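You operate a simulated robot arm through the tools that you are given. There is no shell and no other tool. Be economical: measure what you need, move in short steps, check, and stop when the job is done.

You are at the controls of a simulated two-armed robot. One attempt, no reset.

## Task
Track the repair belt till it runs centred, then stop it.
Fine: isolator on first and start the belt; tighten the take-up knob of the side that the display names and leave the other knob.
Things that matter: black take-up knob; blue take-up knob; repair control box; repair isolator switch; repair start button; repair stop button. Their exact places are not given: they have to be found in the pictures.

The check looks at the end state, three seconds after you hand in, the way a careful person would. Anything else that was tipped, shoved, dropped, spilled or broken makes it a failure.

## Robot
Two 7-joint arms with two-finger parallel grippers on one trunk, on a base that drives. Base frame: it is fixed to the floor where the robot stands at the start and does not move with it; the origin is under the middle of the robot, x ahead of it, y to its left, z up. Lengths are in cm, angles in degrees, forces in N, time in s.
The left shoulder is at the start at [5, 18.7, 113.5], the right one opposite. With the tool pointing down near the work surface each hand reaches from about 10 to 50 cm from the robot's upright axis, wherever it stands, measured 20 degrees to its own side. Places, roughly: black take-up knob [90, 90, 80]; blue take-up knob [80, 80, 80]; repair control box [80, 70, 60]; repair isolator switch [60, 0, 80]; repair start button [70, 70, 50]; repair stop button [70, 70, 50]. Payload 3.43 kg a hand.
The TCP of each hand is the grasp point between the finger pads, 3 cm short of the fingertips. In the tool frame z runs along the fingers and y along their closing line. Largest opening 9.4 cm; finger width 2.8, thickness 1; the body of the gripper, 5 by 9.6 cm, starts 5.5 cm behind the TCP.
Orientation is told as [roll, pitch, yaw] about the base's x, y, z axes, in that order, counted from this pose: with the fingers straight down and closing along the base's y, the tool's x points along the base's -x, its y along +y and its z along -z.

## Interface
- The arms move only by the tool arm_command. It takes "left_moves", "right_moves" or both (then of equal length, played together; a hand with none holds still); each is a list of rows, each a list of 7 numbers: the shift along the tool's x, y, z in cm, then the turn, a rotation vector about the tool's x, y, z in degrees, then the finger opening in cm, from 0 to 9.4. In form: [[tx, ty, tz, ax, ay, az, hand], ...]. A call has 1 to 8 rows; each row shifts and turns the commanded pose from where the row before left it, along the tool's axes as they then stand. Each row takes 0.2 s and may step no farther than 5 cm and 8.6 degrees from the row before; otherwise, or with a gripper value out of range, the whole call is refused. Where a pose cannot be reached the arm comes as near as it can. A force on the tool above 40 N (or 10 N above the force at the start of the call, whichever is more), or a blocked arm, ends the call early, and 0.2 s more pass. The fingers move at their own pace (about 15.3 cm/s each) and stop on an object; they squeeze with about 44 N. The grip force told is the motor's: it shows also when the fingers shut on nothing. Time passes only in rows, and 0.2 s behind the last, so rows that do not move let the fingers close. It gives the time, the measured TCP pose, the force on the tool (base axes), the opening and the grip force at its end, in the units of the frame above (readings bear some noise), with the torque about the TCP (base axes, N m) and any sound that the robot's microphone picked up.
- Cameras (640 x 400 px; columns grow to the right, rows downward): "scene" is now at [12.96, 4.24, 128.4]; the picture's right is [0.51, -0.86, 0.00], its down [-0.60, -0.35, -0.72] and it looks along [0.62, 0.37, -0.69] (base axes); focal length 249 px, centre (320, 200). "left" rides on the left gripper at [7.6, -1.4, -10.3] in its tool frame; the picture's right is [0.18, 0.98, 0.00], its down [-0.75, 0.14, -0.64] and it looks along [-0.63, 0.12, 0.77] (tool axes); focal length 243 px, centre (320, 200). "right" rides on the right gripper at [7.6, 1.4, -10.2] in its tool frame; the picture's right is [-0.18, 0.98, 0.00], its down [-0.75, -0.14, -0.64] and it looks along [-0.63, -0.12, 0.77] (tool axes); focal length 243 px, centre (320, 200).
- camera(camera): a new picture of that camera. It takes no simulated time.
- lift_body(by): slides the trunk up (or, below 0, down) by that many cm; the arms and the scene camera ride with it, the base frame stays. It gives what a move gives, with no picture.
- steer(legs): drives the robot by 1 to 6 legs, each [ahead, left, turn to the left] in cm, cm and degrees, along the robot's own axes; the way and the turn of a leg run together, so that a leg with both is an arc; at most 150 cm and 180 degrees a leg. The arms and the cameras ride along, it lands a little off, and it stops where it bumps. It gives what a move gives.
- turn_head(pan, tilt): turns the head with the scene camera to pan (to the left, within 80 degrees either way) and tilt (down, from -29 to 69), counted from straight ahead of the robot. It gives what a move gives.
- measure_at(camera, pixels): for up to 12 pixels [column, row] of the newest picture of that camera ("zoom" is the newest enlarged one), the place [x, y, z] in the base frame of the surface seen there, good to about 0.2 cm. It takes no simulated time.
- inspect(camera, box): a new picture of the part [left, top, right, bottom] of that camera's present view, enlarged. It takes no simulated time.
- finish_job(): hands the job in; it is judged then, once.

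Go step by step. Measure first, check grasps and placings, and put right what went wrong. The budget is 80 turns and 70 pictures, counting those below and the enlarged ones. Unless the task says otherwise, let go and move clear before handing in, and close with one line.

The tools are called after "Request:" as a command line: name --argument value ..., lists and objects as JSON in quotes. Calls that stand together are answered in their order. arm_command: Moves the arms, as the interface text tells. Its arguments: {"type":"object","properties":{"left_moves":{"type":"array"},"right_moves":{"type":"array"}},"required":[]} The other tools are called the same way: lift_body (by) slides the trunk up or down; steer (legs) drives the base; turn_head (pan, tilt) turns the head that bears the scene camera; camera (camera) takes a picture; measure_at (camera, pixels) gives the place of the surface under pixels of a picture; inspect (camera, box) takes an enlarged picture of a part of a camera's view; finish_job () hands the job in.

At the start:

```text
time: 0.0
left_position: [26.57, 35.81, 103.76]
left_ee_rot: [0.0, -0.1, 0.1]
left_wrist_force: [-0.1, -0.9, -0.7]
left_torque: [0.0, -0.01, -0.02]
left_finger_gap: 9.4
left_gripper_force: 0.1
right_position: [27.2, 5.37, 108.15]
right_ee_rot: [0.0, 0.0, 0.0]
right_wrist_force: [0.3, -1.0, 0.8]
right_torque: [0.03, -0.04, 0.01]
right_finger_gap: 9.4
right_gripper_force: 0.1
trunk travel left (down, up): [-35.0, 8.2]
robot x, y, heading: [0.03, 0.1, 0.2]
head pan, tilt: [30.5, 43.7]
```

scene: 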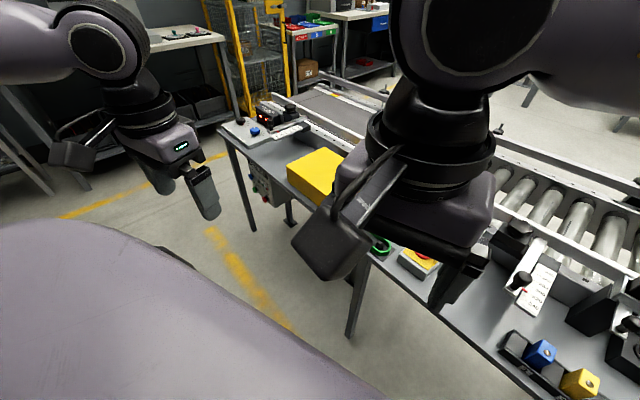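
right: 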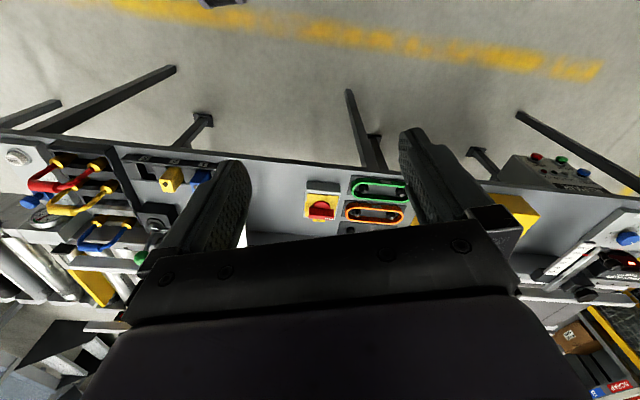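
left: 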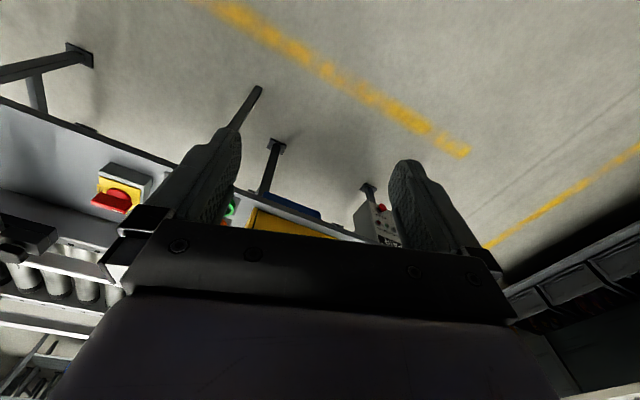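

The scene shows the display at (275,112) with a blue knob at (255,131) and a black knob near (240,121), a button box hanging at (268,185), and a yellow/red switch at (420,258). I'll zoom in on these first.

Request:
inspect --camera "scene" --box '[210, 80, 370, 220]'

Request:
inspect --camera "right" --box '[240, 140, 420, 250]'

Request:
inspect --camera "right" --box '[480, 130, 640, 310]'

Request:
measure_at --camera "scene" --pixels '[[255, 131], [240, 121], [275, 112], [268, 185], [420, 258], [430, 265], [285, 128], [310, 175]]'

```text
2.86 times, centred on (290, 150) of scene
```

zoom: 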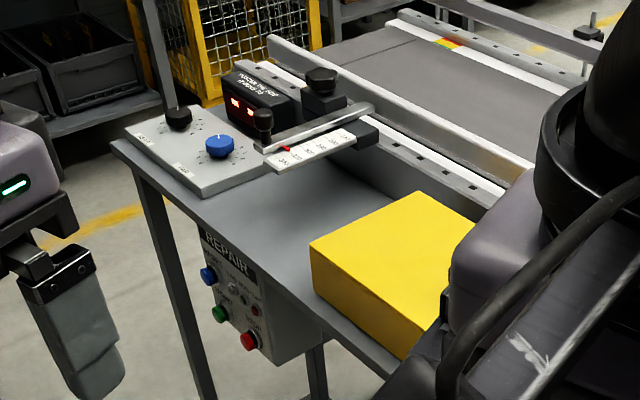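

```text
3.56 times, centred on (330, 195) of right
```

zoom: 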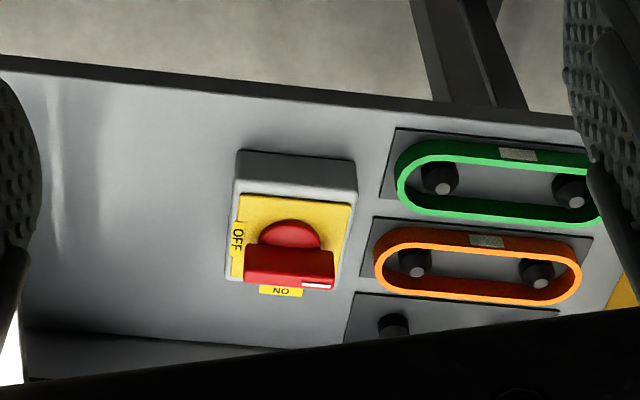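

```text
2.22 times, centred on (560, 220) of right
```

zoom: 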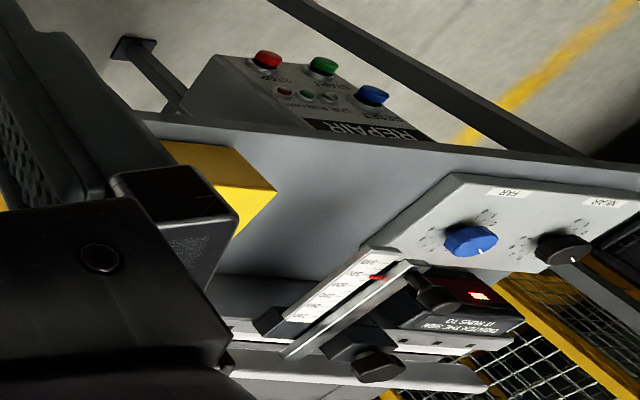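

```text
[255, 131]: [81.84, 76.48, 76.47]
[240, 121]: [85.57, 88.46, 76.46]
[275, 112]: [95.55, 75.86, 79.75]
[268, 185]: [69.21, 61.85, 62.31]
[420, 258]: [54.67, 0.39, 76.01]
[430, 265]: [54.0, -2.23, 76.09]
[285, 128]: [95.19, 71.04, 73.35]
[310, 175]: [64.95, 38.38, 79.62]
```

The switch at about (54,-1,76) is OFF: its bar lies along y, with the ON label on the far side. I'll measure its handle and the table edge with a tight zoom.

Request:
inspect --camera "right" --box '[295, 175, 351, 225]'

Request:
measure_at --camera "right" --pixels '[[310, 217], [320, 217], [331, 219], [321, 205], [321, 185], [307, 200], [320, 222], [338, 200], [330, 165], [280, 200], [545, 157], [310, 211]]'

```text
8.00 times, centred on (323, 200) of right
```

zoom: 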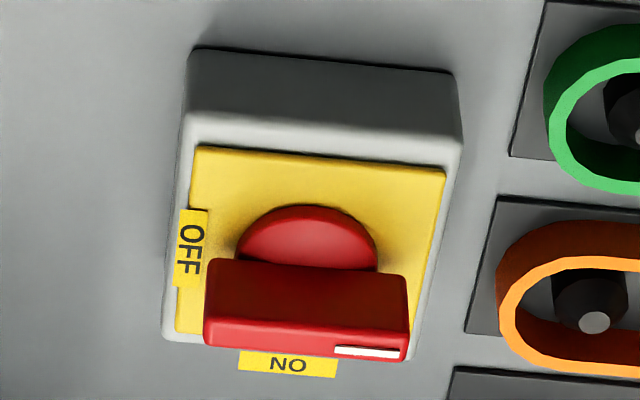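

```text
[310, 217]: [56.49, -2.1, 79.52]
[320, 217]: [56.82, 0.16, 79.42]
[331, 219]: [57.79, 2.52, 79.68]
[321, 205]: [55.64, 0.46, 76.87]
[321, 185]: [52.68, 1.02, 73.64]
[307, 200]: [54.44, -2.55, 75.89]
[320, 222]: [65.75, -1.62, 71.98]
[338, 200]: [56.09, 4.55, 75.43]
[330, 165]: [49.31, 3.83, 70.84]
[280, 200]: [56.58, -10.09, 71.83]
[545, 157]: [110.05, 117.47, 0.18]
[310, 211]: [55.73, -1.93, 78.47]
```

The table edge seems to be skewed against the base frame (bar ends at (56.5,-2.1) and (57.8,2.5)). I'll measure edge points to get the table's heading.

Request:
measure_at --camera "right" --pixels '[[60, 142], [150, 150], [300, 164], [345, 168], [480, 187]]'

Request:
measure_at --camera "scene" --pixels '[[240, 152], [280, 195], [253, 183], [262, 203], [274, 205], [263, 168], [289, 160], [234, 128], [273, 138], [262, 108]]'

```text
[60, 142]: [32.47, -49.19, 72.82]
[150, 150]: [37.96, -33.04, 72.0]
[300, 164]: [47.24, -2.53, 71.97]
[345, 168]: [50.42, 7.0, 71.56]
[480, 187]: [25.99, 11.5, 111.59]
```

```text
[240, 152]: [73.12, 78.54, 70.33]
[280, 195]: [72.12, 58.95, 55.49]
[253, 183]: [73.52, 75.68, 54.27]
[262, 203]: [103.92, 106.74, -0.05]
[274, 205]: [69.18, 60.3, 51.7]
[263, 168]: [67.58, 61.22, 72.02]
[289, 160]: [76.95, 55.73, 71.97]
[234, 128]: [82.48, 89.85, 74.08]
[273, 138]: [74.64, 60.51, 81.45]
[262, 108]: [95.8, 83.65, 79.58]
```

The table edge runs at about 17.7° to my y axis, and the isolator sits 8 cm in from it. I'll turn square to the table and move forward and left so the isolator is in the right hand's zone.

Request:
steer --legs '[[0, 0, -17.9], [14, 30, 0]]'

Request:
camera --camera "right"

Request:
camera --camera "scene"

```text
time: 4.2
left_position: [59.04, 50.57, 103.74]
left_ee_rot: [-0.1, -0.2, -18.0]
left_wrist_force: [0.2, 0.2, 0.1]
left_torque: [0.0, 0.01, 0.01]
left_finger_gap: 9.39
left_gripper_force: 0.0
right_position: [50.31, 21.5, 108.13]
right_ee_rot: [0.0, 0.0, -18.1]
right_wrist_force: [0.0, -0.3, -0.7]
right_torque: [-0.02, 0.02, -0.01]
right_finger_gap: 9.39
right_gripper_force: 0.1
trunk travel left (down, up): [-35.0, 8.2]
robot x, y, heading: [22.32, 24.69, -18.0]
head pan, tilt: [30.5, 43.7]
```

```text
62 pictures are left
```

right: 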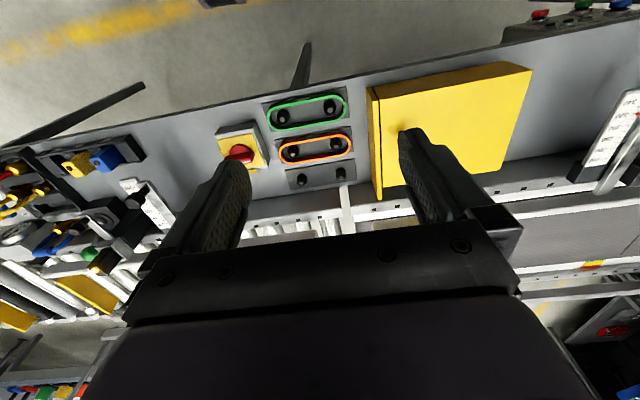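

```text
61 pictures are left
```

scene: 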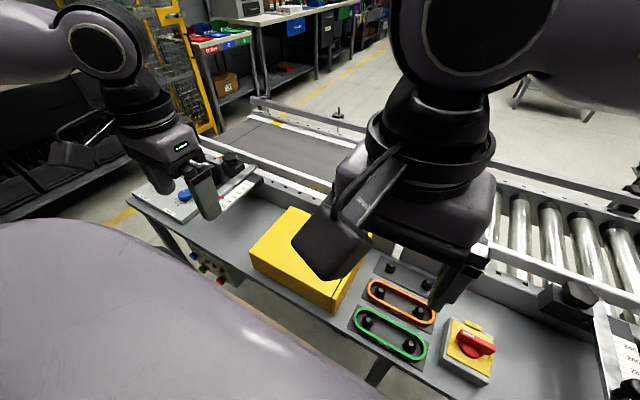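

The switch is now clearly visible in the scene at (468,345). I'll zoom in and measure its handle.

Request:
inspect --camera "scene" --box '[430, 305, 510, 395]'

Request:
measure_at --camera "scene" --pixels '[[462, 336], [475, 342], [490, 350], [475, 347], [462, 345], [488, 343], [457, 322], [491, 333], [480, 380]]'

```text
4.44 times, centred on (470, 350) of scene
```

zoom: 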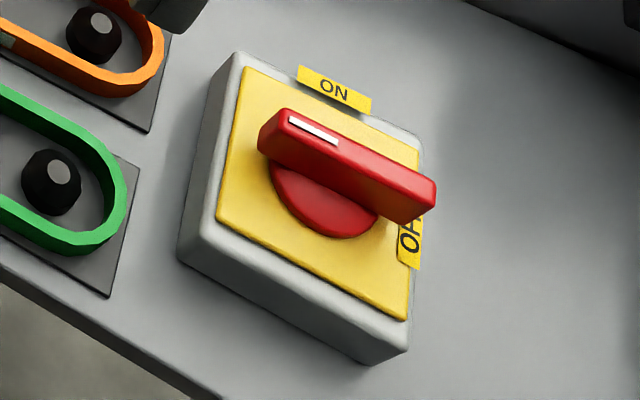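

```text
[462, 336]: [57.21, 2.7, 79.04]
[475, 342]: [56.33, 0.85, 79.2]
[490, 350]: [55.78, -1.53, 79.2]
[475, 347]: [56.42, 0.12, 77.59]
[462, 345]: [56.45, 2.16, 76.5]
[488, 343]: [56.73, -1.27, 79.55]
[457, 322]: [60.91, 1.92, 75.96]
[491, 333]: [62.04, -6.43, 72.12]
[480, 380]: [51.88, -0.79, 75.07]
```

The bar's top centre is near (56.8,0.3,79.6). I'll refine the corners using the zoom.

Request:
measure_at --camera "zoom" --pixels '[[268, 138], [288, 114], [430, 182], [420, 200], [345, 165], [355, 150], [330, 220], [225, 200], [415, 150], [402, 310], [245, 80]]'

```text
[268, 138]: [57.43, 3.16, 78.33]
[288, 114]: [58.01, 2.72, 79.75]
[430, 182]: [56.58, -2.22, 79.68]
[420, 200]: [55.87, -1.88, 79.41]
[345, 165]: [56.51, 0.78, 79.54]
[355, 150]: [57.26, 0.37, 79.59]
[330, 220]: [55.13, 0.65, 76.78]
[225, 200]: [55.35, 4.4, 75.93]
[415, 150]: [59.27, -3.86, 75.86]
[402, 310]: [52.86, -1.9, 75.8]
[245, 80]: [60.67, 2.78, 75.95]
```

The dial centre is about (56.8,0.4), with the bar top at z 79.7. I'll bring the right hand over it, then start turning so the fingers can straddle the bar.

Request:
arm_command --right_moves '[[-2.54, -3.61, 2, 0, 0, 0, 9.4], [-2.54, -3.61, 2, 0, 0, 0, 9.4], [-2.54, -3.61, 2, 0, 0, 0, 9.4], [-2.54, -3.61, 2, 0, 0, 0, 9.4], [-2.54, -3.61, 2, 0, 0, 0, 9.4], [0, 0, 0, 0, 0, -8.2, 9.4], [0, 0, 0, 0, 0, -8.2, 9.4], [0, 0, 0, 0, 0, -8.2, 9.4]]'

Request:
arm_command --right_moves '[[0, 0, 0, 0, 0, -8.2, 9.4], [0, 0, 0, 0, 0, -8.2, 9.4], [0, 0, 0, 0, 0, -8.2, 9.4], [0, 0, 0, 0, 0, -8.2, 9.4], [0, 0, 0, 0, 0, -8.2, 9.4], [0, 0, 0, 0, 0, -8.2, 9.4], [0, 0, 0, 0, 0, -8.2, 9.4], [0, 0, 0, 0, 0, -8.2, 9.4]]'

Request:
camera --camera "right"

```text
time: 6.0
left_position: [59.01, 50.55, 103.78]
left_ee_rot: [0.0, -0.1, -18.1]
left_wrist_force: [0.0, 0.6, 0.6]
left_torque: [0.01, -0.01, 0.0]
left_finger_gap: 9.4
left_gripper_force: 0.0
right_position: [56.75, 0.33, 98.11]
right_ee_rot: [0.0, 0.0, 6.7]
right_wrist_force: [-0.2, 1.1, -0.8]
right_torque: [0.01, 0.01, 0.03]
right_finger_gap: 9.39
right_gripper_force: 0.1
trunk travel left (down, up): [-35.0, 8.2]
robot x, y, heading: [22.71, 24.68, -18.0]
head pan, tilt: [30.5, 43.7]
```

```text
time: 7.8
left_position: [59.08, 50.57, 103.84]
left_ee_rot: [0.0, -0.2, -18.0]
left_wrist_force: [-0.6, 0.4, -0.9]
left_torque: [0.01, -0.02, -0.02]
left_finger_gap: 9.39
left_gripper_force: 0.0
right_position: [56.79, 0.27, 98.01]
right_ee_rot: [0.1, -0.2, 49.7]
right_wrist_force: [0.0, 0.1, 0.7]
right_torque: [0.05, 0.01, -0.01]
right_finger_gap: 9.42
right_gripper_force: 0.0
right hand out of reach, approached as far as the arm can: row 6, 7, 8
trunk travel left (down, up): [-35.0, 8.2]
robot x, y, heading: [22.35, 24.86, -18.2]
head pan, tilt: [30.5, 43.7]
```

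```text
59 pictures are left
```

right: 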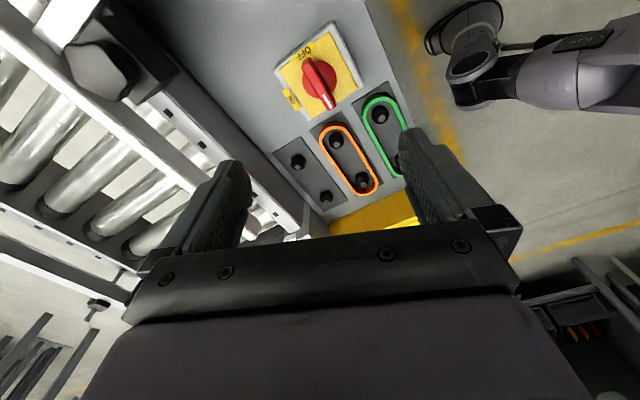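

The wrist stops near yaw 50. The other direction should have more room, so I'll turn back the other way toward yaw -108.

Request:
arm_command --right_moves '[[0, 0, 0, 0, 0, 8.5, 9.4], [0, 0, 0, 0, 0, 8.5, 9.4], [0, 0, 0, 0, 0, 8.5, 9.4], [0, 0, 0, 0, 0, 8.5, 9.4], [0, 0, 0, 0, 0, 8.5, 9.4], [0, 0, 0, 0, 0, 8.5, 9.4], [0, 0, 0, 0, 0, 8.5, 9.4], [0, 0, 0, 0, 0, 8.5, 9.4]]'

Request:
arm_command --right_moves '[[0, 0, 0, 0, 0, 8.5, 9.4], [0, 0, 0, 0, 0, 8.5, 9.4], [0, 0, 0, 0, 0, 8.5, 9.4], [0, 0, 0, 0, 0, 8.5, 9.4], [0, 0, 0, 0, 0, 8.5, 9.4], [0, 0, 0, 0, 0, 8.5, 9.4], [0, 0, 0, 0, 0, 8.5, 9.4], [0, 0, 0, 0, 0, 8.5, 9.4]]'

```text
time: 9.7
left_position: [59.05, 50.46, 103.66]
left_ee_rot: [0.0, -0.2, -18.0]
left_wrist_force: [-0.4, -0.1, 0.3]
left_torque: [0.04, 0.0, 0.0]
left_finger_gap: 9.42
left_gripper_force: 0.0
right_position: [56.82, 0.37, 98.15]
right_ee_rot: [0.1, 0.0, -18.4]
right_wrist_force: [0.3, -0.8, 0.8]
right_torque: [0.02, -0.01, 0.0]
right_finger_gap: 9.41
right_gripper_force: 0.0
trunk travel left (down, up): [-35.0, 8.2]
robot x, y, heading: [22.87, 24.8, -18.1]
head pan, tilt: [30.5, 43.7]
```

```text
time: 11.4
left_position: [58.96, 50.55, 103.8]
left_ee_rot: [0.0, -0.1, -17.9]
left_wrist_force: [0.3, -0.3, 0.3]
left_torque: [0.0, 0.01, 0.0]
left_finger_gap: 9.39
left_gripper_force: 0.0
right_position: [56.84, 0.34, 98.02]
right_ee_rot: [-0.1, 0.1, -86.4]
right_wrist_force: [0.0, 0.4, 1.5]
right_torque: [0.03, -0.02, 0.0]
right_finger_gap: 9.42
right_gripper_force: 0.0
trunk travel left (down, up): [-35.0, 8.2]
robot x, y, heading: [22.76, 25.08, -18.1]
head pan, tilt: [30.5, 43.7]
```

Yaw -86 was reached without trouble. I'll finish the turn to about -107, descend to just above the bar, and look.

Request:
arm_command --right_moves '[[0, 0, 0, 0, 0, 7, 9.4], [0, 0, 0, 0, 0, 7, 9.4], [0, 0, 0, 0, 0, 7, 9.4], [0, 0, 4, 0, 0, 0, 9.4], [0, 0, 4, 0, 0, 0, 9.4], [0, 0, 4, 0, 0, 0, 6]]'

Request:
camera --camera "right"

```text
time: 12.8
left_position: [59.11, 50.61, 103.75]
left_ee_rot: [0.0, -0.1, -18.0]
left_wrist_force: [0.5, -0.1, 0.6]
left_torque: [-0.01, 0.02, -0.02]
left_finger_gap: 9.43
left_gripper_force: 0.3
right_position: [57.13, 0.33, 86.21]
right_ee_rot: [0.0, 0.1, -107.3]
right_wrist_force: [-0.1, 0.4, -0.1]
right_torque: [0.0, 0.01, 0.01]
right_finger_gap: 6.0
right_gripper_force: 0.0
trunk travel left (down, up): [-35.0, 8.2]
robot x, y, heading: [23.07, 24.77, -18.0]
head pan, tilt: [30.5, 43.7]
```

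```text
58 pictures are left
```

right: 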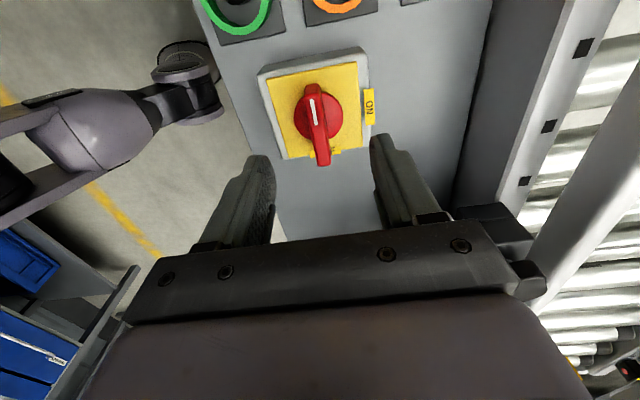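

The bar sits centred between the fingers. I'll go down to z 80.3 and close.

Request:
arm_command --right_moves '[[0, 0, 3, 0, 0, 0, 6], [0, 0, 2.8, 0, 0, 0, 6], [0, 0, 0, 0, 0, 0, 6], [0, 0, 0, 0, 0, 0, 0.5], [0, 0, 0, 0, 0, 0, 0.5], [0, 0, 0, 0, 0, 0, 0.5]]'

```text
time: 14.2
left_position: [59.03, 50.45, 103.81]
left_ee_rot: [0.1, -0.1, -18.0]
left_wrist_force: [-0.7, 0.4, 0.2]
left_torque: [0.0, -0.01, -0.01]
left_finger_gap: 9.4
left_gripper_force: 0.0
right_position: [56.92, 0.5, 80.22]
right_ee_rot: [-0.2, 0.1, -107.3]
right_wrist_force: [-4.6, 2.0, -2.1]
right_torque: [-0.06, -0.19, -0.37]
right_finger_gap: 1.16
right_gripper_force: 44.3
trunk travel left (down, up): [-35.0, 8.2]
robot x, y, heading: [22.86, 24.88, -17.8]
head pan, tilt: [30.5, 43.7]
```

The bar is gripped (gap 1.16). I'll try a small clockwise turn (pointer toward ON) and watch the torque.

Request:
arm_command --right_moves '[[0, 0, 0, 0, 0, 6, 0.5], [0, 0, 0, 0, 0, 6, 0.5], [0, 0, 0, 0, 0, 0, 0.5]]'

```text
time: 15.1
left_position: [59.15, 50.59, 103.69]
left_ee_rot: [0.0, 0.0, -18.0]
left_wrist_force: [-0.5, -0.6, 0.6]
left_torque: [0.02, -0.01, -0.03]
left_finger_gap: 9.42
left_gripper_force: 0.1
right_position: [57.03, 0.4, 80.16]
right_ee_rot: [-0.1, 0.2, -119.2]
right_wrist_force: [4.7, 4.9, -12.4]
right_torque: [-0.57, -0.02, -0.01]
right_finger_gap: 1.16
right_gripper_force: 45.1
trunk travel left (down, up): [-35.0, 8.2]
robot x, y, heading: [22.69, 24.5, -18.2]
head pan, tilt: [30.5, 43.7]
```

It turns freely this way, so I'll continue.

Request:
arm_command --right_moves '[[0, 0, 0, 0, 0, 8, 0.5], [0, 0, 0, 0, 0, 8, 0.5], [0, 0, 0, 0, 0, 8, 0.5], [0, 0, 0, 0, 0, 8, 0.5], [0, 0, 0, 0, 0, 8, 0.5], [0, 0, 0, 0, 0, 8, 0.5], [0, 0, 0, 0, 0, 8, 0.5], [0, 0, 0, 0, 0, 8, 0.5]]'

Request:
camera --camera "right"

```text
time: 16.9
left_position: [59.23, 50.58, 103.79]
left_ee_rot: [-0.1, 0.1, -18.0]
left_wrist_force: [-0.3, 0.1, 0.7]
left_torque: [0.0, -0.01, 0.03]
left_finger_gap: 9.43
left_gripper_force: 0.1
right_position: [57.07, 0.22, 80.3]
right_ee_rot: [0.0, 0.2, 176.4]
right_wrist_force: [25.8, -2.0, -6.5]
right_torque: [-0.13, 0.7, 0.01]
right_finger_gap: 1.19
right_gripper_force: 44.6
trunk travel left (down, up): [-35.0, 8.2]
robot x, y, heading: [22.84, 24.71, -18.0]
head pan, tilt: [30.5, 43.7]
```

```text
57 pictures are left
```

right: 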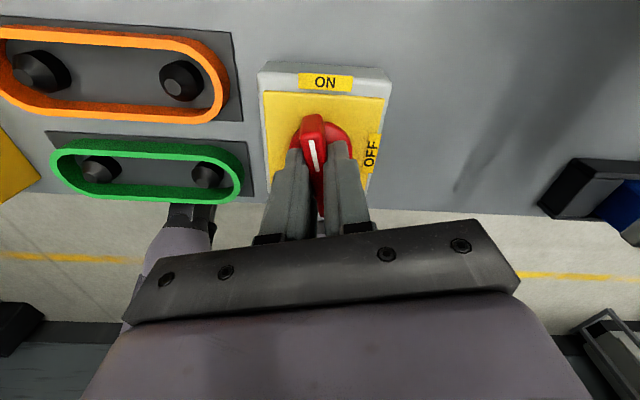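

Turned 76° with the pointer nearly at ON. I'll finish the remaining ~15°.

Request:
arm_command --right_moves '[[0, 0, 0, 0, 0, 5, 0.5], [0, 0, 0, 0, 0, 5, 0.5], [0, 0, 0, 0, 0, 4.5, 0.5], [0, 0, 0, 0, 0, 0, 0.5]]'

Request:
inspect --camera "right" --box '[230, 50, 410, 220]'

```text
time: 17.9
left_position: [59.12, 50.57, 103.78]
left_ee_rot: [0.1, 0.1, -18.0]
left_wrist_force: [0.2, 0.3, 0.2]
left_torque: [-0.02, -0.01, -0.03]
left_finger_gap: 9.4
left_gripper_force: 0.0
right_position: [57.02, 0.28, 80.23]
right_ee_rot: [0.0, 0.2, 162.2]
right_wrist_force: [25.3, -11.5, 0.2]
right_torque: [0.2, 0.5, 0.19]
right_finger_gap: 1.15
right_gripper_force: 45.0
trunk travel left (down, up): [-35.0, 8.2]
robot x, y, heading: [22.85, 25.0, -18.2]
head pan, tilt: [30.5, 43.7]
```

```text
2.35 times, centred on (320, 135) of right
```

zoom: 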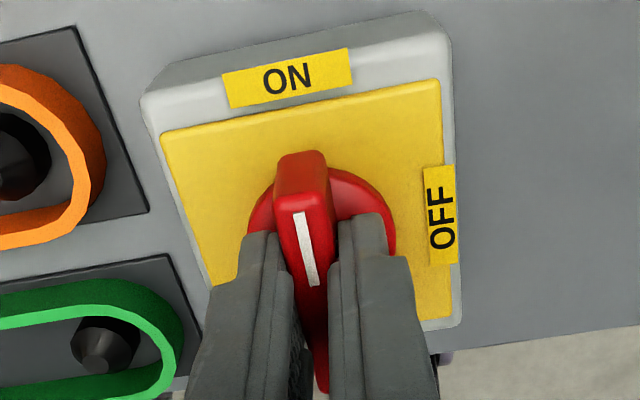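

Torque about z is now rising a little. I'll nudge a few degrees more to feel for the stop, then open and back off upward.

Request:
arm_command --right_moves '[[0, 0, 0, 0, 0, 3, 0.5], [0, 0, 0, 0, 0, 3, 0.5], [0, 0, 0, 0, 0, 0, 0.5]]'

```text
time: 18.6
left_position: [59.21, 50.45, 103.7]
left_ee_rot: [0.0, -0.1, -18.0]
left_wrist_force: [0.6, 0.1, -0.5]
left_torque: [0.01, 0.01, -0.04]
left_finger_gap: 9.37
left_gripper_force: 0.1
right_position: [57.12, 0.29, 80.39]
right_ee_rot: [0.2, 0.2, 156.1]
right_wrist_force: [18.8, -15.2, -1.9]
right_torque: [-0.32, -0.79, 1.43]
right_finger_gap: 1.41
right_gripper_force: 45.2
trunk travel left (down, up): [-35.0, 8.2]
robot x, y, heading: [22.69, 24.36, -18.3]
head pan, tilt: [30.5, 43.7]
```

The torque rose to 1.4 N m, so it is at the ON stop. I'll ease back, open, and rise.

Request:
arm_command --right_moves '[[0, 0, 0, 0, 0, -5, 0.5], [0, 0, 0, 0, 0, 0, 5], [0, 0, 0, 0, 0, 0, 5], [0, 0, -4, 0, 0, 0, 5], [0, 0, -4, 0, 0, 0, 5], [0, 0, -5, 0, 0, 0, 5], [0, 0, -5, 0, 0, 0, 5], [0, 0, -5, 0, 0, 0, 5]]'

Request:
inspect --camera "scene" --box '[400, 290, 520, 395]'

Request:
inspect --camera "scene" --box '[130, 140, 260, 300]'

```text
time: 20.4
left_position: [58.99, 50.65, 103.77]
left_ee_rot: [0.0, -0.1, -18.0]
left_wrist_force: [-0.3, -0.4, -0.2]
left_torque: [0.0, -0.01, -0.01]
left_finger_gap: 9.38
left_gripper_force: 0.1
right_position: [56.66, 0.08, 103.25]
right_ee_rot: [-0.1, -0.1, 161.4]
right_wrist_force: [-0.3, -0.1, 0.7]
right_torque: [0.01, 0.02, 0.0]
right_finger_gap: 4.98
right_gripper_force: 0.0
trunk travel left (down, up): [-35.0, 8.2]
robot x, y, heading: [22.46, 24.72, -18.1]
head pan, tilt: [30.5, 43.7]
```

```text
3.81 times, centred on (460, 342) of scene
```

zoom: 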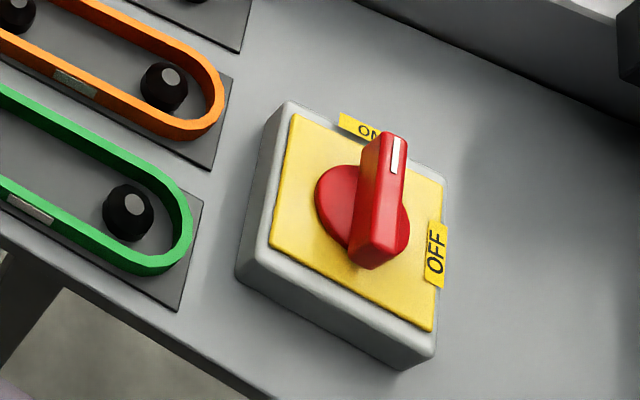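

```text
2.50 times, centred on (195, 220) of scene
```

zoom: 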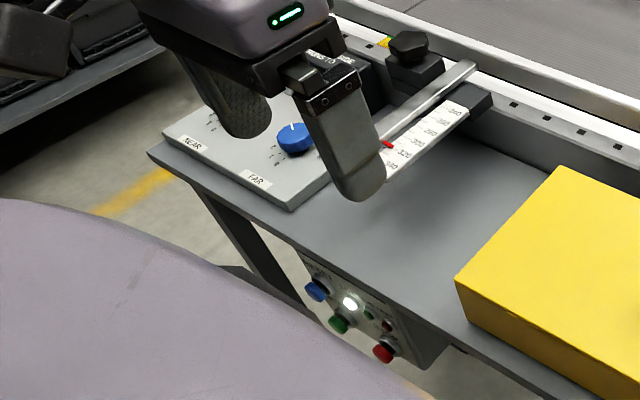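

The isolator is ON and the white power lamp is lit; blue is labelled FAR and black NEAR. I'll look left to check the way before driving.

Request:
turn_head --pan 55 --tilt 40

Request:
camera --camera "scene"

Request:
measure_at --camera "scene" --pixels '[[100, 60], [60, 120], [150, 110], [100, 200], [180, 60], [20, 60], [220, 200], [60, 180]]'

```text
time: 21.3
left_position: [59.01, 50.53, 103.81]
left_ee_rot: [-0.1, -0.1, -18.0]
left_wrist_force: [0.0, 0.1, 0.1]
left_torque: [-0.03, 0.01, -0.02]
left_finger_gap: 9.4
left_gripper_force: 0.1
right_position: [56.84, 0.16, 103.13]
right_ee_rot: [-0.1, 0.0, 161.1]
right_wrist_force: [-0.4, -0.6, 0.3]
right_torque: [0.01, -0.03, 0.02]
right_finger_gap: 5.0
right_gripper_force: 0.0
trunk travel left (down, up): [-35.0, 8.2]
robot x, y, heading: [22.58, 24.81, -18.0]
head pan, tilt: [55.0, 40.0]
```

```text
53 pictures are left
```

scene: 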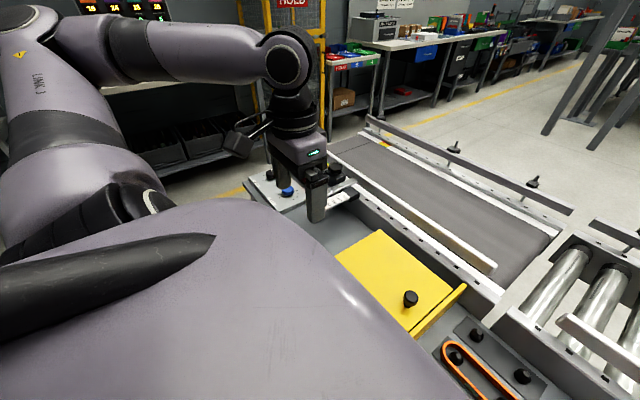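

```text
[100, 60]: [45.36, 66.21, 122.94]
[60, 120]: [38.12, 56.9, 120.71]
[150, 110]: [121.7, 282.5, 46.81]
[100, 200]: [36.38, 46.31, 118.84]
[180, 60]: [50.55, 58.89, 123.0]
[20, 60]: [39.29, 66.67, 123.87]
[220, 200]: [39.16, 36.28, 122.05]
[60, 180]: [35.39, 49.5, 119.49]
```

The shelf is about 2.5 m away, so the way is clear. I'll drive left 58 cm.

Request:
steer --legs '[[0, 58, 0]]'

Request:
turn_head --pan 5 --tilt 50

Request:
camera --camera "scene"

Request:
camera --camera "left"

```text
time: 26.9
left_position: [76.67, 105.35, 103.77]
left_ee_rot: [-0.1, -0.1, -17.8]
left_wrist_force: [0.3, 0.0, -0.4]
left_torque: [0.0, 0.01, 0.02]
left_finger_gap: 9.37
left_gripper_force: 0.1
right_position: [74.59, 54.91, 103.29]
right_ee_rot: [-0.1, 0.0, 161.4]
right_wrist_force: [0.7, 0.4, -0.2]
right_torque: [0.0, 0.04, -0.01]
right_finger_gap: 5.01
right_gripper_force: 0.0
trunk travel left (down, up): [-35.0, 8.2]
robot x, y, heading: [40.58, 79.7, -17.8]
head pan, tilt: [55.0, 40.0]
```

```text
time: 28.0
left_position: [76.79, 105.32, 103.8]
left_ee_rot: [0.0, -0.2, -17.8]
left_wrist_force: [0.4, -0.8, -1.0]
left_torque: [0.03, -0.02, 0.0]
left_finger_gap: 9.41
left_gripper_force: 0.1
right_position: [74.57, 54.86, 103.16]
right_ee_rot: [-0.1, -0.1, 161.6]
right_wrist_force: [-0.1, 0.4, 0.2]
right_torque: [0.02, 0.04, -0.02]
right_finger_gap: 5.0
right_gripper_force: 0.1
trunk travel left (down, up): [-35.0, 8.2]
robot x, y, heading: [40.39, 79.35, -17.7]
head pan, tilt: [5.0, 50.0]
```

```text
52 pictures are left
```

scene: 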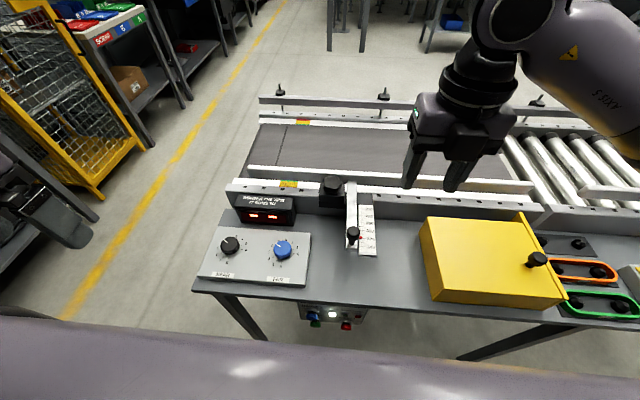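

```text
51 pictures are left
```

left: 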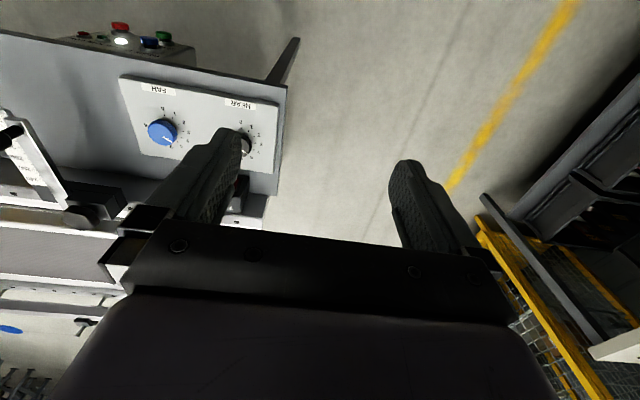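

Now I'll zoom in on the display, the knobs and the button box, all clear of the arms.

Request:
inspect --camera "scene" --box '[195, 175, 325, 290]'

Request:
inspect --camera "scene" --box '[285, 285, 385, 350]'

Request:
measure_at --camera "zoom" --pixels '[[130, 180], [180, 190], [190, 235], [390, 235], [395, 260], [300, 185], [390, 190], [440, 130], [300, 150], [385, 280], [185, 260]]'

```text
3.48 times, centred on (260, 232) of scene
```

zoom: 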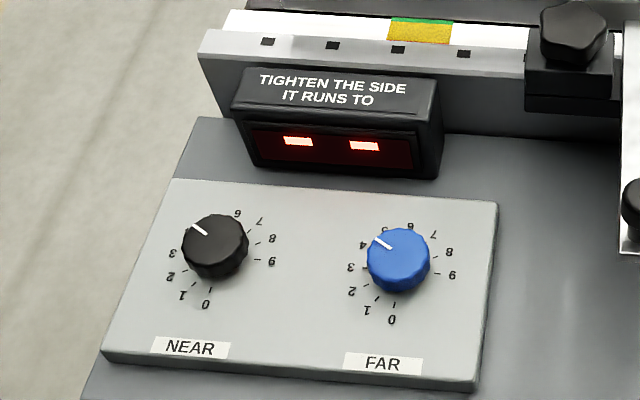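

```text
6.15 times, centred on (335, 318) of scene
```

zoom: 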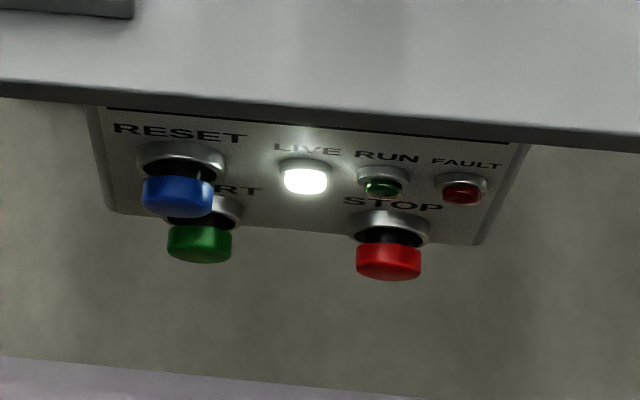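

```text
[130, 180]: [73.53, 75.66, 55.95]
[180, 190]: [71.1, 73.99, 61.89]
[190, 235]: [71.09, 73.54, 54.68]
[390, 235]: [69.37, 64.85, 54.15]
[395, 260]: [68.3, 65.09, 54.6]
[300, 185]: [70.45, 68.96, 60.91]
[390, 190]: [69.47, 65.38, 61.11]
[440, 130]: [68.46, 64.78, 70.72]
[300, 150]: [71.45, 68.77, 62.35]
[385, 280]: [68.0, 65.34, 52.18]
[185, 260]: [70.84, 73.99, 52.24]
```

The display is idle ("– –"), both knobs are near 4–5 with the scale rising clockwise, and the START/STOP buttons stick out of the vertical box face near z 53. I'll back off so the right hand can point forward at the box, then lower the trunk.

Request:
steer --legs '[[-24, 8, 0]]'

Request:
lift_body --by -28

Request:
arm_command --right_moves '[[0, 0, 0, 0, 8.5, 0, 0], [0, 0, 0, 0, 8.5, 0, 0], [0, 0, 0, 0, 8.5, 0, 0], [0, 0, 0, 0, 8.5, 0, 0], [0, 0, 0, 0, 8.5, 0, 0], [0, 0, 0, 0, 8.5, 0, 0]]'

Request:
camera --camera "right"

```text
time: 29.9
left_position: [55.76, 120.49, 103.86]
left_ee_rot: [0.0, -0.2, -17.9]
left_wrist_force: [0.0, -0.1, -0.2]
left_torque: [-0.01, -0.01, -0.01]
left_finger_gap: 9.4
left_gripper_force: 0.0
right_position: [53.68, 70.12, 103.14]
right_ee_rot: [-0.1, 0.1, 161.4]
right_wrist_force: [0.4, 0.4, 0.1]
right_torque: [-0.01, 0.0, 0.0]
right_finger_gap: 5.02
right_gripper_force: 0.0
trunk travel left (down, up): [-35.0, 8.2]
robot x, y, heading: [19.06, 94.7, -18.0]
head pan, tilt: [5.0, 50.0]
```

```text
time: 32.7
left_position: [55.81, 120.47, 75.8]
left_ee_rot: [0.0, -0.1, -17.9]
left_wrist_force: [-0.5, -0.7, -0.4]
left_torque: [0.01, -0.02, -0.04]
left_finger_gap: 9.4
left_gripper_force: 0.0
right_position: [53.57, 70.08, 75.25]
right_ee_rot: [-0.1, 0.0, 161.3]
right_wrist_force: [-0.1, -0.2, 0.7]
right_torque: [-0.05, 0.01, -0.02]
right_finger_gap: 5.0
right_gripper_force: 0.1
trunk travel left (down, up): [-7.0, 36.2]
robot x, y, heading: [19.44, 94.72, -18.3]
head pan, tilt: [5.0, 50.0]
```

```text
time: 34.1
left_position: [55.88, 120.36, 75.78]
left_ee_rot: [0.0, -0.2, -17.9]
left_wrist_force: [-0.4, 0.6, 0.0]
left_torque: [0.01, 0.03, -0.03]
left_finger_gap: 9.42
left_gripper_force: 0.0
right_position: [53.67, 69.88, 75.18]
right_ee_rot: [-0.3, 51.1, 161.1]
right_wrist_force: [-0.5, -0.1, 0.7]
right_torque: [-0.01, 0.02, 0.0]
right_finger_gap: 0.0
right_gripper_force: 32.6
trunk travel left (down, up): [-7.0, 36.2]
robot x, y, heading: [19.6, 94.42, -17.9]
head pan, tilt: [5.0, 50.0]
```

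```text
48 pictures are left
```

right: 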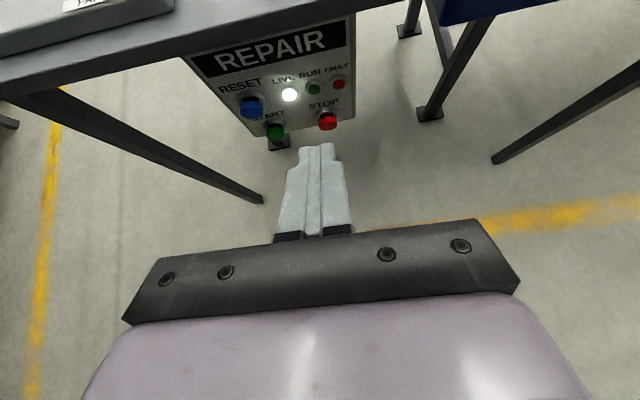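

The buttons are in plain view: START at (274,131), STOP at (327,121), with the closed fingertips at (315,148). I'll measure them with a zoom.

Request:
inspect --camera "right" --box '[230, 70, 360, 150]'

Request:
measure_at --camera "right" --pixels '[[274, 132], [274, 137], [327, 121], [327, 125], [250, 107], [289, 95], [319, 96]]'

```text
4.92 times, centred on (295, 110) of right
```

zoom: 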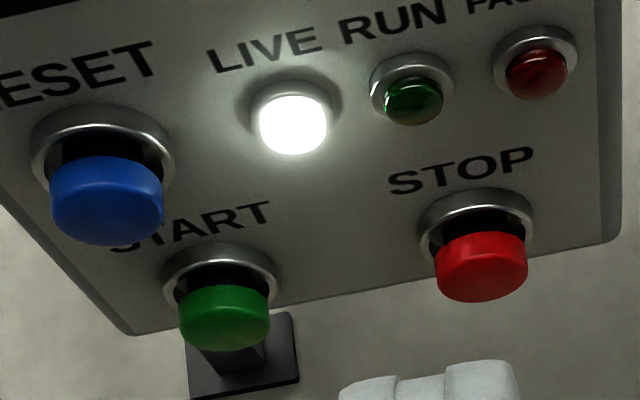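

```text
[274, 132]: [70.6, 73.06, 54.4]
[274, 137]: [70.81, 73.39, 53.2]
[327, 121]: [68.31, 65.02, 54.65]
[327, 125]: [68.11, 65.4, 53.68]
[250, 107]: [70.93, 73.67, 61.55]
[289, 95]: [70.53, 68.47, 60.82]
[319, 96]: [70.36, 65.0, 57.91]
```

START cap is at about (70.7,73.2,53.5), STOP at (68.2,65.3,53.5). I'll level the tool to horizontal first.

Request:
arm_command --right_moves '[[0, 0, 0, 0, 7.8, 0, 0], [0, 0, 0, 0, 7.8, 0, 0], [0, 0, 0, 0, 7.8, 0, 0], [0, 0, 0, 0, 7.8, 0, 0], [0, 0, 0, 0, 7.7, 0, 0]]'

Request:
arm_command --right_moves '[[-4.36, -1.66, 0, 0, 0, 0, 0], [-4.36, -1.66, 0, 0, 0, 0, 0], [-4.36, -1.66, 0, 0, 0, 0, 0], [-4.36, -1.66, 0, 0, 0, 0, 0], [-4.36, -1.66, 0, 0, 0, 0, 0], [0, 0, 4, 0, 0, 0, 0]]'

Request:
camera --camera "right"

```text
time: 35.3
left_position: [55.88, 120.38, 75.8]
left_ee_rot: [0.1, -0.1, -18.0]
left_wrist_force: [0.3, -1.2, 0.4]
left_torque: [0.01, -0.03, 0.0]
left_finger_gap: 9.44
left_gripper_force: 0.0
right_position: [54.18, 70.07, 75.02]
right_ee_rot: [-109.4, 89.9, 51.8]
right_wrist_force: [0.3, 0.0, -0.7]
right_torque: [0.02, 0.01, -0.01]
right_finger_gap: 0.01
right_gripper_force: 33.1
right hand out of reach, approached as far as the arm can: row 3
trunk travel left (down, up): [-7.0, 36.2]
robot x, y, heading: [19.46, 94.72, -18.1]
head pan, tilt: [5.0, 50.0]
```

```text
time: 36.7
left_position: [55.98, 120.5, 75.75]
left_ee_rot: [0.1, -0.1, -18.0]
left_wrist_force: [0.0, 0.4, 0.2]
left_torque: [-0.01, -0.01, 0.02]
left_finger_gap: 9.41
left_gripper_force: 0.0
right_position: [63.18, 80.91, 58.75]
right_ee_rot: [-11.6, 89.6, 149.5]
right_wrist_force: [0.2, -0.4, -0.7]
right_torque: [-0.01, 0.02, 0.03]
right_finger_gap: 0.0
right_gripper_force: 33.2
right hand out of reach, approached as far as the arm can: row 1, 2, 3, 4, 5, 6
trunk travel left (down, up): [-7.0, 36.2]
robot x, y, heading: [19.35, 94.55, -18.0]
head pan, tilt: [5.0, 50.0]
```

```text
46 pictures are left
```

right: 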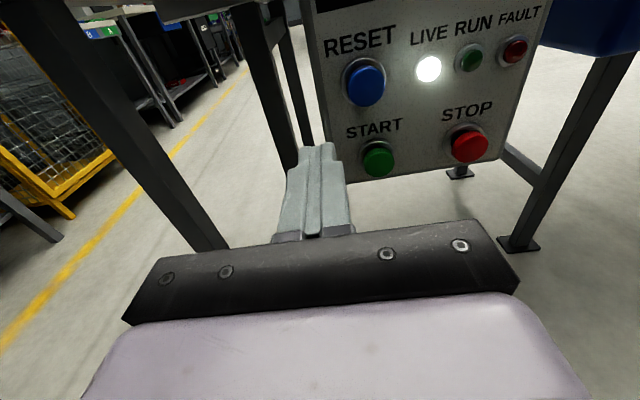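

The tool is level but 5 cm high and about 6 cm too far left, at an arm limit. I'll lower the trunk 5.3 cm to fix the height, then try shifting toward the START button.

Request:
lift_body --by -5.5

Request:
arm_command --right_moves '[[0, 2, 0, 0, 0, 0, 0], [0, 2, 0, 0, 0, 0, 0]]'

```text
time: 37.7
left_position: [55.86, 120.33, 70.3]
left_ee_rot: [0.0, -0.2, -17.8]
left_wrist_force: [0.6, 0.3, -0.6]
left_torque: [-0.02, 0.02, -0.03]
left_finger_gap: 9.38
left_gripper_force: 0.0
right_position: [63.15, 80.79, 53.24]
right_ee_rot: [-18.1, 89.7, 143.0]
right_wrist_force: [0.0, 1.0, 0.0]
right_torque: [0.04, 0.03, 0.01]
right_finger_gap: 0.01
right_gripper_force: 33.3
trunk travel left (down, up): [-1.5, 41.7]
robot x, y, heading: [19.51, 94.72, -18.1]
head pan, tilt: [5.0, 50.0]
```

```text
time: 38.3
left_position: [55.89, 120.58, 70.24]
left_ee_rot: [0.1, 0.0, -17.8]
left_wrist_force: [-1.1, 0.1, -0.2]
left_torque: [0.01, -0.01, 0.01]
left_finger_gap: 9.4
left_gripper_force: 0.1
right_position: [61.72, 78.5, 54.79]
right_ee_rot: [-13.4, 89.5, 147.5]
right_wrist_force: [-1.0, 0.1, -0.5]
right_torque: [0.01, -0.03, 0.03]
right_finger_gap: 0.0
right_gripper_force: 33.2
right hand out of reach, approached as far as the arm can: row 1, 2
trunk travel left (down, up): [-1.5, 41.7]
robot x, y, heading: [19.63, 94.5, -18.1]
head pan, tilt: [5.0, 50.0]
```

It shifted a little. I'll use the base for the lateral error (2.3 cm right) and the trunk for the height, and test arm forward motion.

Request:
steer --legs '[[0, -2.3, 0]]'

Request:
lift_body --by -1.3

Request:
arm_command --right_moves '[[0, 0, 1.5, 0, 0, 0, 0], [0, 0, 1.5, 0, 0, 0, 0]]'

Request:
camera --camera "right"

```text
time: 39.2
left_position: [55.12, 118.3, 70.35]
left_ee_rot: [0.0, 0.0, -17.9]
left_wrist_force: [0.2, 1.2, -0.2]
left_torque: [-0.02, 0.0, -0.04]
left_finger_gap: 9.4
left_gripper_force: 0.1
right_position: [61.06, 76.39, 54.82]
right_ee_rot: [-10.5, 89.5, 150.4]
right_wrist_force: [-0.4, 0.0, -0.7]
right_torque: [-0.01, -0.01, -0.03]
right_finger_gap: 0.0
right_gripper_force: 33.1
trunk travel left (down, up): [-1.5, 41.7]
robot x, y, heading: [18.87, 92.56, -17.9]
head pan, tilt: [5.0, 50.0]
```

```text
time: 39.8
left_position: [55.21, 118.32, 69.04]
left_ee_rot: [-0.1, -0.1, -17.8]
left_wrist_force: [-0.2, 0.7, 0.5]
left_torque: [-0.01, 0.0, 0.02]
left_finger_gap: 9.43
left_gripper_force: 0.0
right_position: [61.09, 76.34, 53.41]
right_ee_rot: [-11.7, 89.4, 149.1]
right_wrist_force: [-0.5, 0.0, 0.4]
right_torque: [0.0, 0.01, 0.02]
right_finger_gap: 0.0
right_gripper_force: 33.1
trunk travel left (down, up): [-0.2, 43.0]
robot x, y, heading: [18.92, 92.57, -17.9]
head pan, tilt: [5.0, 50.0]
```

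```text
time: 40.4
left_position: [55.19, 118.39, 69.04]
left_ee_rot: [0.0, -0.1, -17.9]
left_wrist_force: [0.8, -0.2, 0.5]
left_torque: [-0.03, -0.02, 0.01]
left_finger_gap: 9.42
left_gripper_force: 0.1
right_position: [63.84, 75.77, 53.84]
right_ee_rot: [-7.9, 89.3, 152.7]
right_wrist_force: [0.6, 0.3, 0.1]
right_torque: [0.01, 0.02, -0.03]
right_finger_gap: 0.0
right_gripper_force: 33.2
right hand out of reach, approached as far as the arm can: row 2
trunk travel left (down, up): [-0.2, 43.0]
robot x, y, heading: [18.68, 92.33, -18.0]
head pan, tilt: [5.0, 50.0]
```

```text
45 pictures are left
```

right: 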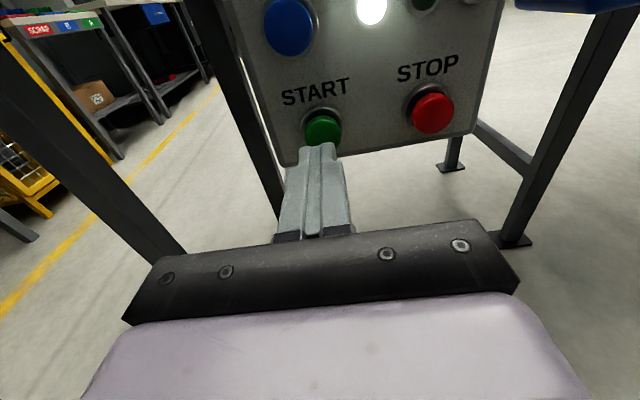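

The tip is lined up with START, about 4 cm short. I'll verify the cap position and advance in small steps.

Request:
measure_at --camera "right" --pixels '[[323, 130], [323, 138], [433, 113], [323, 120]]'

Request:
arm_command --right_moves '[[0, 0, 1.5, 0, 0, 0, 0], [0, 0, 1.5, 0, 0, 0, 0]]'

```text
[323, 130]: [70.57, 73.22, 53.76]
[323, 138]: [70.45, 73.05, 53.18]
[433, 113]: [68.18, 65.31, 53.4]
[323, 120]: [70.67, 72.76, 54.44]
```

```text
time: 41.0
left_position: [55.24, 118.4, 68.87]
left_ee_rot: [0.0, -0.1, -17.9]
left_wrist_force: [-0.1, -0.2, 0.1]
left_torque: [0.04, 0.01, -0.01]
left_finger_gap: 9.41
left_gripper_force: 0.1
right_position: [66.66, 75.33, 54.35]
right_ee_rot: [-6.0, 89.3, 154.7]
right_wrist_force: [0.0, 0.6, 0.1]
right_torque: [-0.02, 0.01, 0.02]
right_finger_gap: 0.0
right_gripper_force: 32.7
right hand out of reach, approached as far as the arm can: row 1, 2
trunk travel left (down, up): [-0.2, 43.0]
robot x, y, heading: [18.68, 92.42, -17.9]
head pan, tilt: [5.0, 50.0]
```

No contact yet; the tip is about 1.5 cm short, 0.8 left and 0.7 high of centre. I'll correct slightly and press.

Request:
arm_command --right_moves '[[-0.7, 0.8, 0, 0, 0, 0, 0], [0, 0, 0.8, 0, 0, 0, 0], [0, 0, 0.8, 0, 0, 0, 0], [0, 0, 0.5, 0, 0, 0, 0]]'

Request:
camera --camera "right"

```text
time: 42.0
left_position: [55.23, 118.36, 69.04]
left_ee_rot: [0.1, -0.1, -17.9]
left_wrist_force: [0.2, -1.1, -0.3]
left_torque: [-0.01, -0.01, -0.02]
left_finger_gap: 9.38
left_gripper_force: 0.0
right_position: [68.51, 75.0, 54.66]
right_ee_rot: [-5.9, 89.2, 154.6]
right_wrist_force: [-2.9, 0.0, -1.6]
right_torque: [0.03, 0.03, -0.02]
right_finger_gap: 0.0
right_gripper_force: 33.2
right hand out of reach, approached as far as the arm can: row 1, 3
trunk travel left (down, up): [-0.2, 43.0]
robot x, y, heading: [18.97, 92.15, -18.0]
head pan, tilt: [5.0, 50.0]
```

```text
44 pictures are left
```

right: 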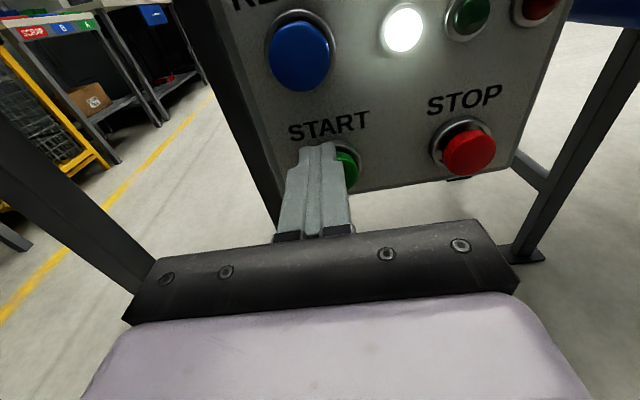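

Contact has begun but 1.1 cm left of centre. I'll back off, slide the base 1.1 cm right, and press again.

Request:
arm_command --right_moves '[[0, 0, -1.2, 0, 0, 0, 0]]'

Request:
steer --legs '[[0, -1.1, 0]]'

Request:
arm_command --right_moves '[[0, 0, 0.7, 0, 0, 0, 0], [0, 0, 0.7, 0, 0, 0, 0], [0, 0, 0.5, 0, 0, 0, 0]]'

Request:
camera --camera "right"

```text
time: 42.4
left_position: [55.21, 118.36, 69.05]
left_ee_rot: [0.0, -0.1, -18.0]
left_wrist_force: [-0.2, -0.4, -0.2]
left_torque: [-0.01, -0.01, -0.02]
left_finger_gap: 9.4
left_gripper_force: 0.1
right_position: [67.32, 75.29, 54.79]
right_ee_rot: [-10.1, 89.5, 150.7]
right_wrist_force: [-0.4, -0.6, -1.0]
right_torque: [-0.02, -0.02, 0.0]
right_finger_gap: 0.0
right_gripper_force: 33.1
trunk travel left (down, up): [-0.2, 43.0]
robot x, y, heading: [19.04, 92.65, -18.3]
head pan, tilt: [5.0, 50.0]
```

```text
time: 43.2
left_position: [54.83, 117.24, 69.02]
left_ee_rot: [-0.1, -0.1, -18.0]
left_wrist_force: [-0.3, 0.2, -0.2]
left_torque: [0.02, 0.01, -0.01]
left_finger_gap: 9.41
left_gripper_force: 0.0
right_position: [66.93, 74.34, 54.82]
right_ee_rot: [-9.6, 89.5, 151.3]
right_wrist_force: [0.3, -0.2, 0.4]
right_torque: [0.0, 0.0, 0.02]
right_finger_gap: 0.01
right_gripper_force: 32.6
trunk travel left (down, up): [-0.2, 43.0]
robot x, y, heading: [18.75, 91.28, -18.3]
head pan, tilt: [5.0, 50.0]
```

```text
time: 44.0
left_position: [54.85, 117.2, 68.99]
left_ee_rot: [0.1, -0.1, -17.9]
left_wrist_force: [0.5, 0.5, 1.0]
left_torque: [0.0, 0.0, 0.02]
left_finger_gap: 9.39
left_gripper_force: 0.1
right_position: [68.51, 73.92, 54.94]
right_ee_rot: [-4.4, 89.2, 156.1]
right_wrist_force: [-3.2, 0.3, -2.2]
right_torque: [0.01, 0.07, -0.05]
right_finger_gap: 0.02
right_gripper_force: 33.6
trunk travel left (down, up): [-0.2, 43.0]
robot x, y, heading: [18.67, 91.37, -18.1]
head pan, tilt: [5.0, 50.0]
heard: click
```

```text
43 pictures are left
```

right: 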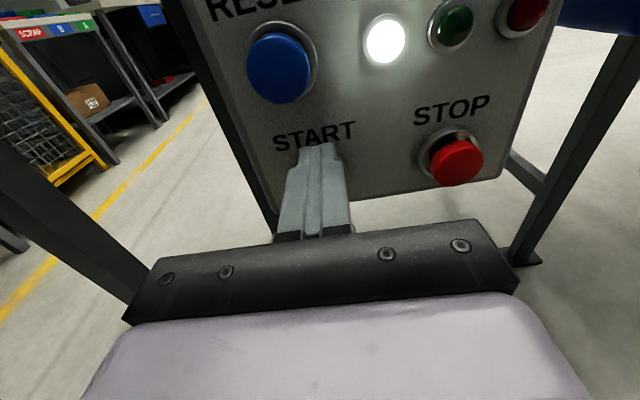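

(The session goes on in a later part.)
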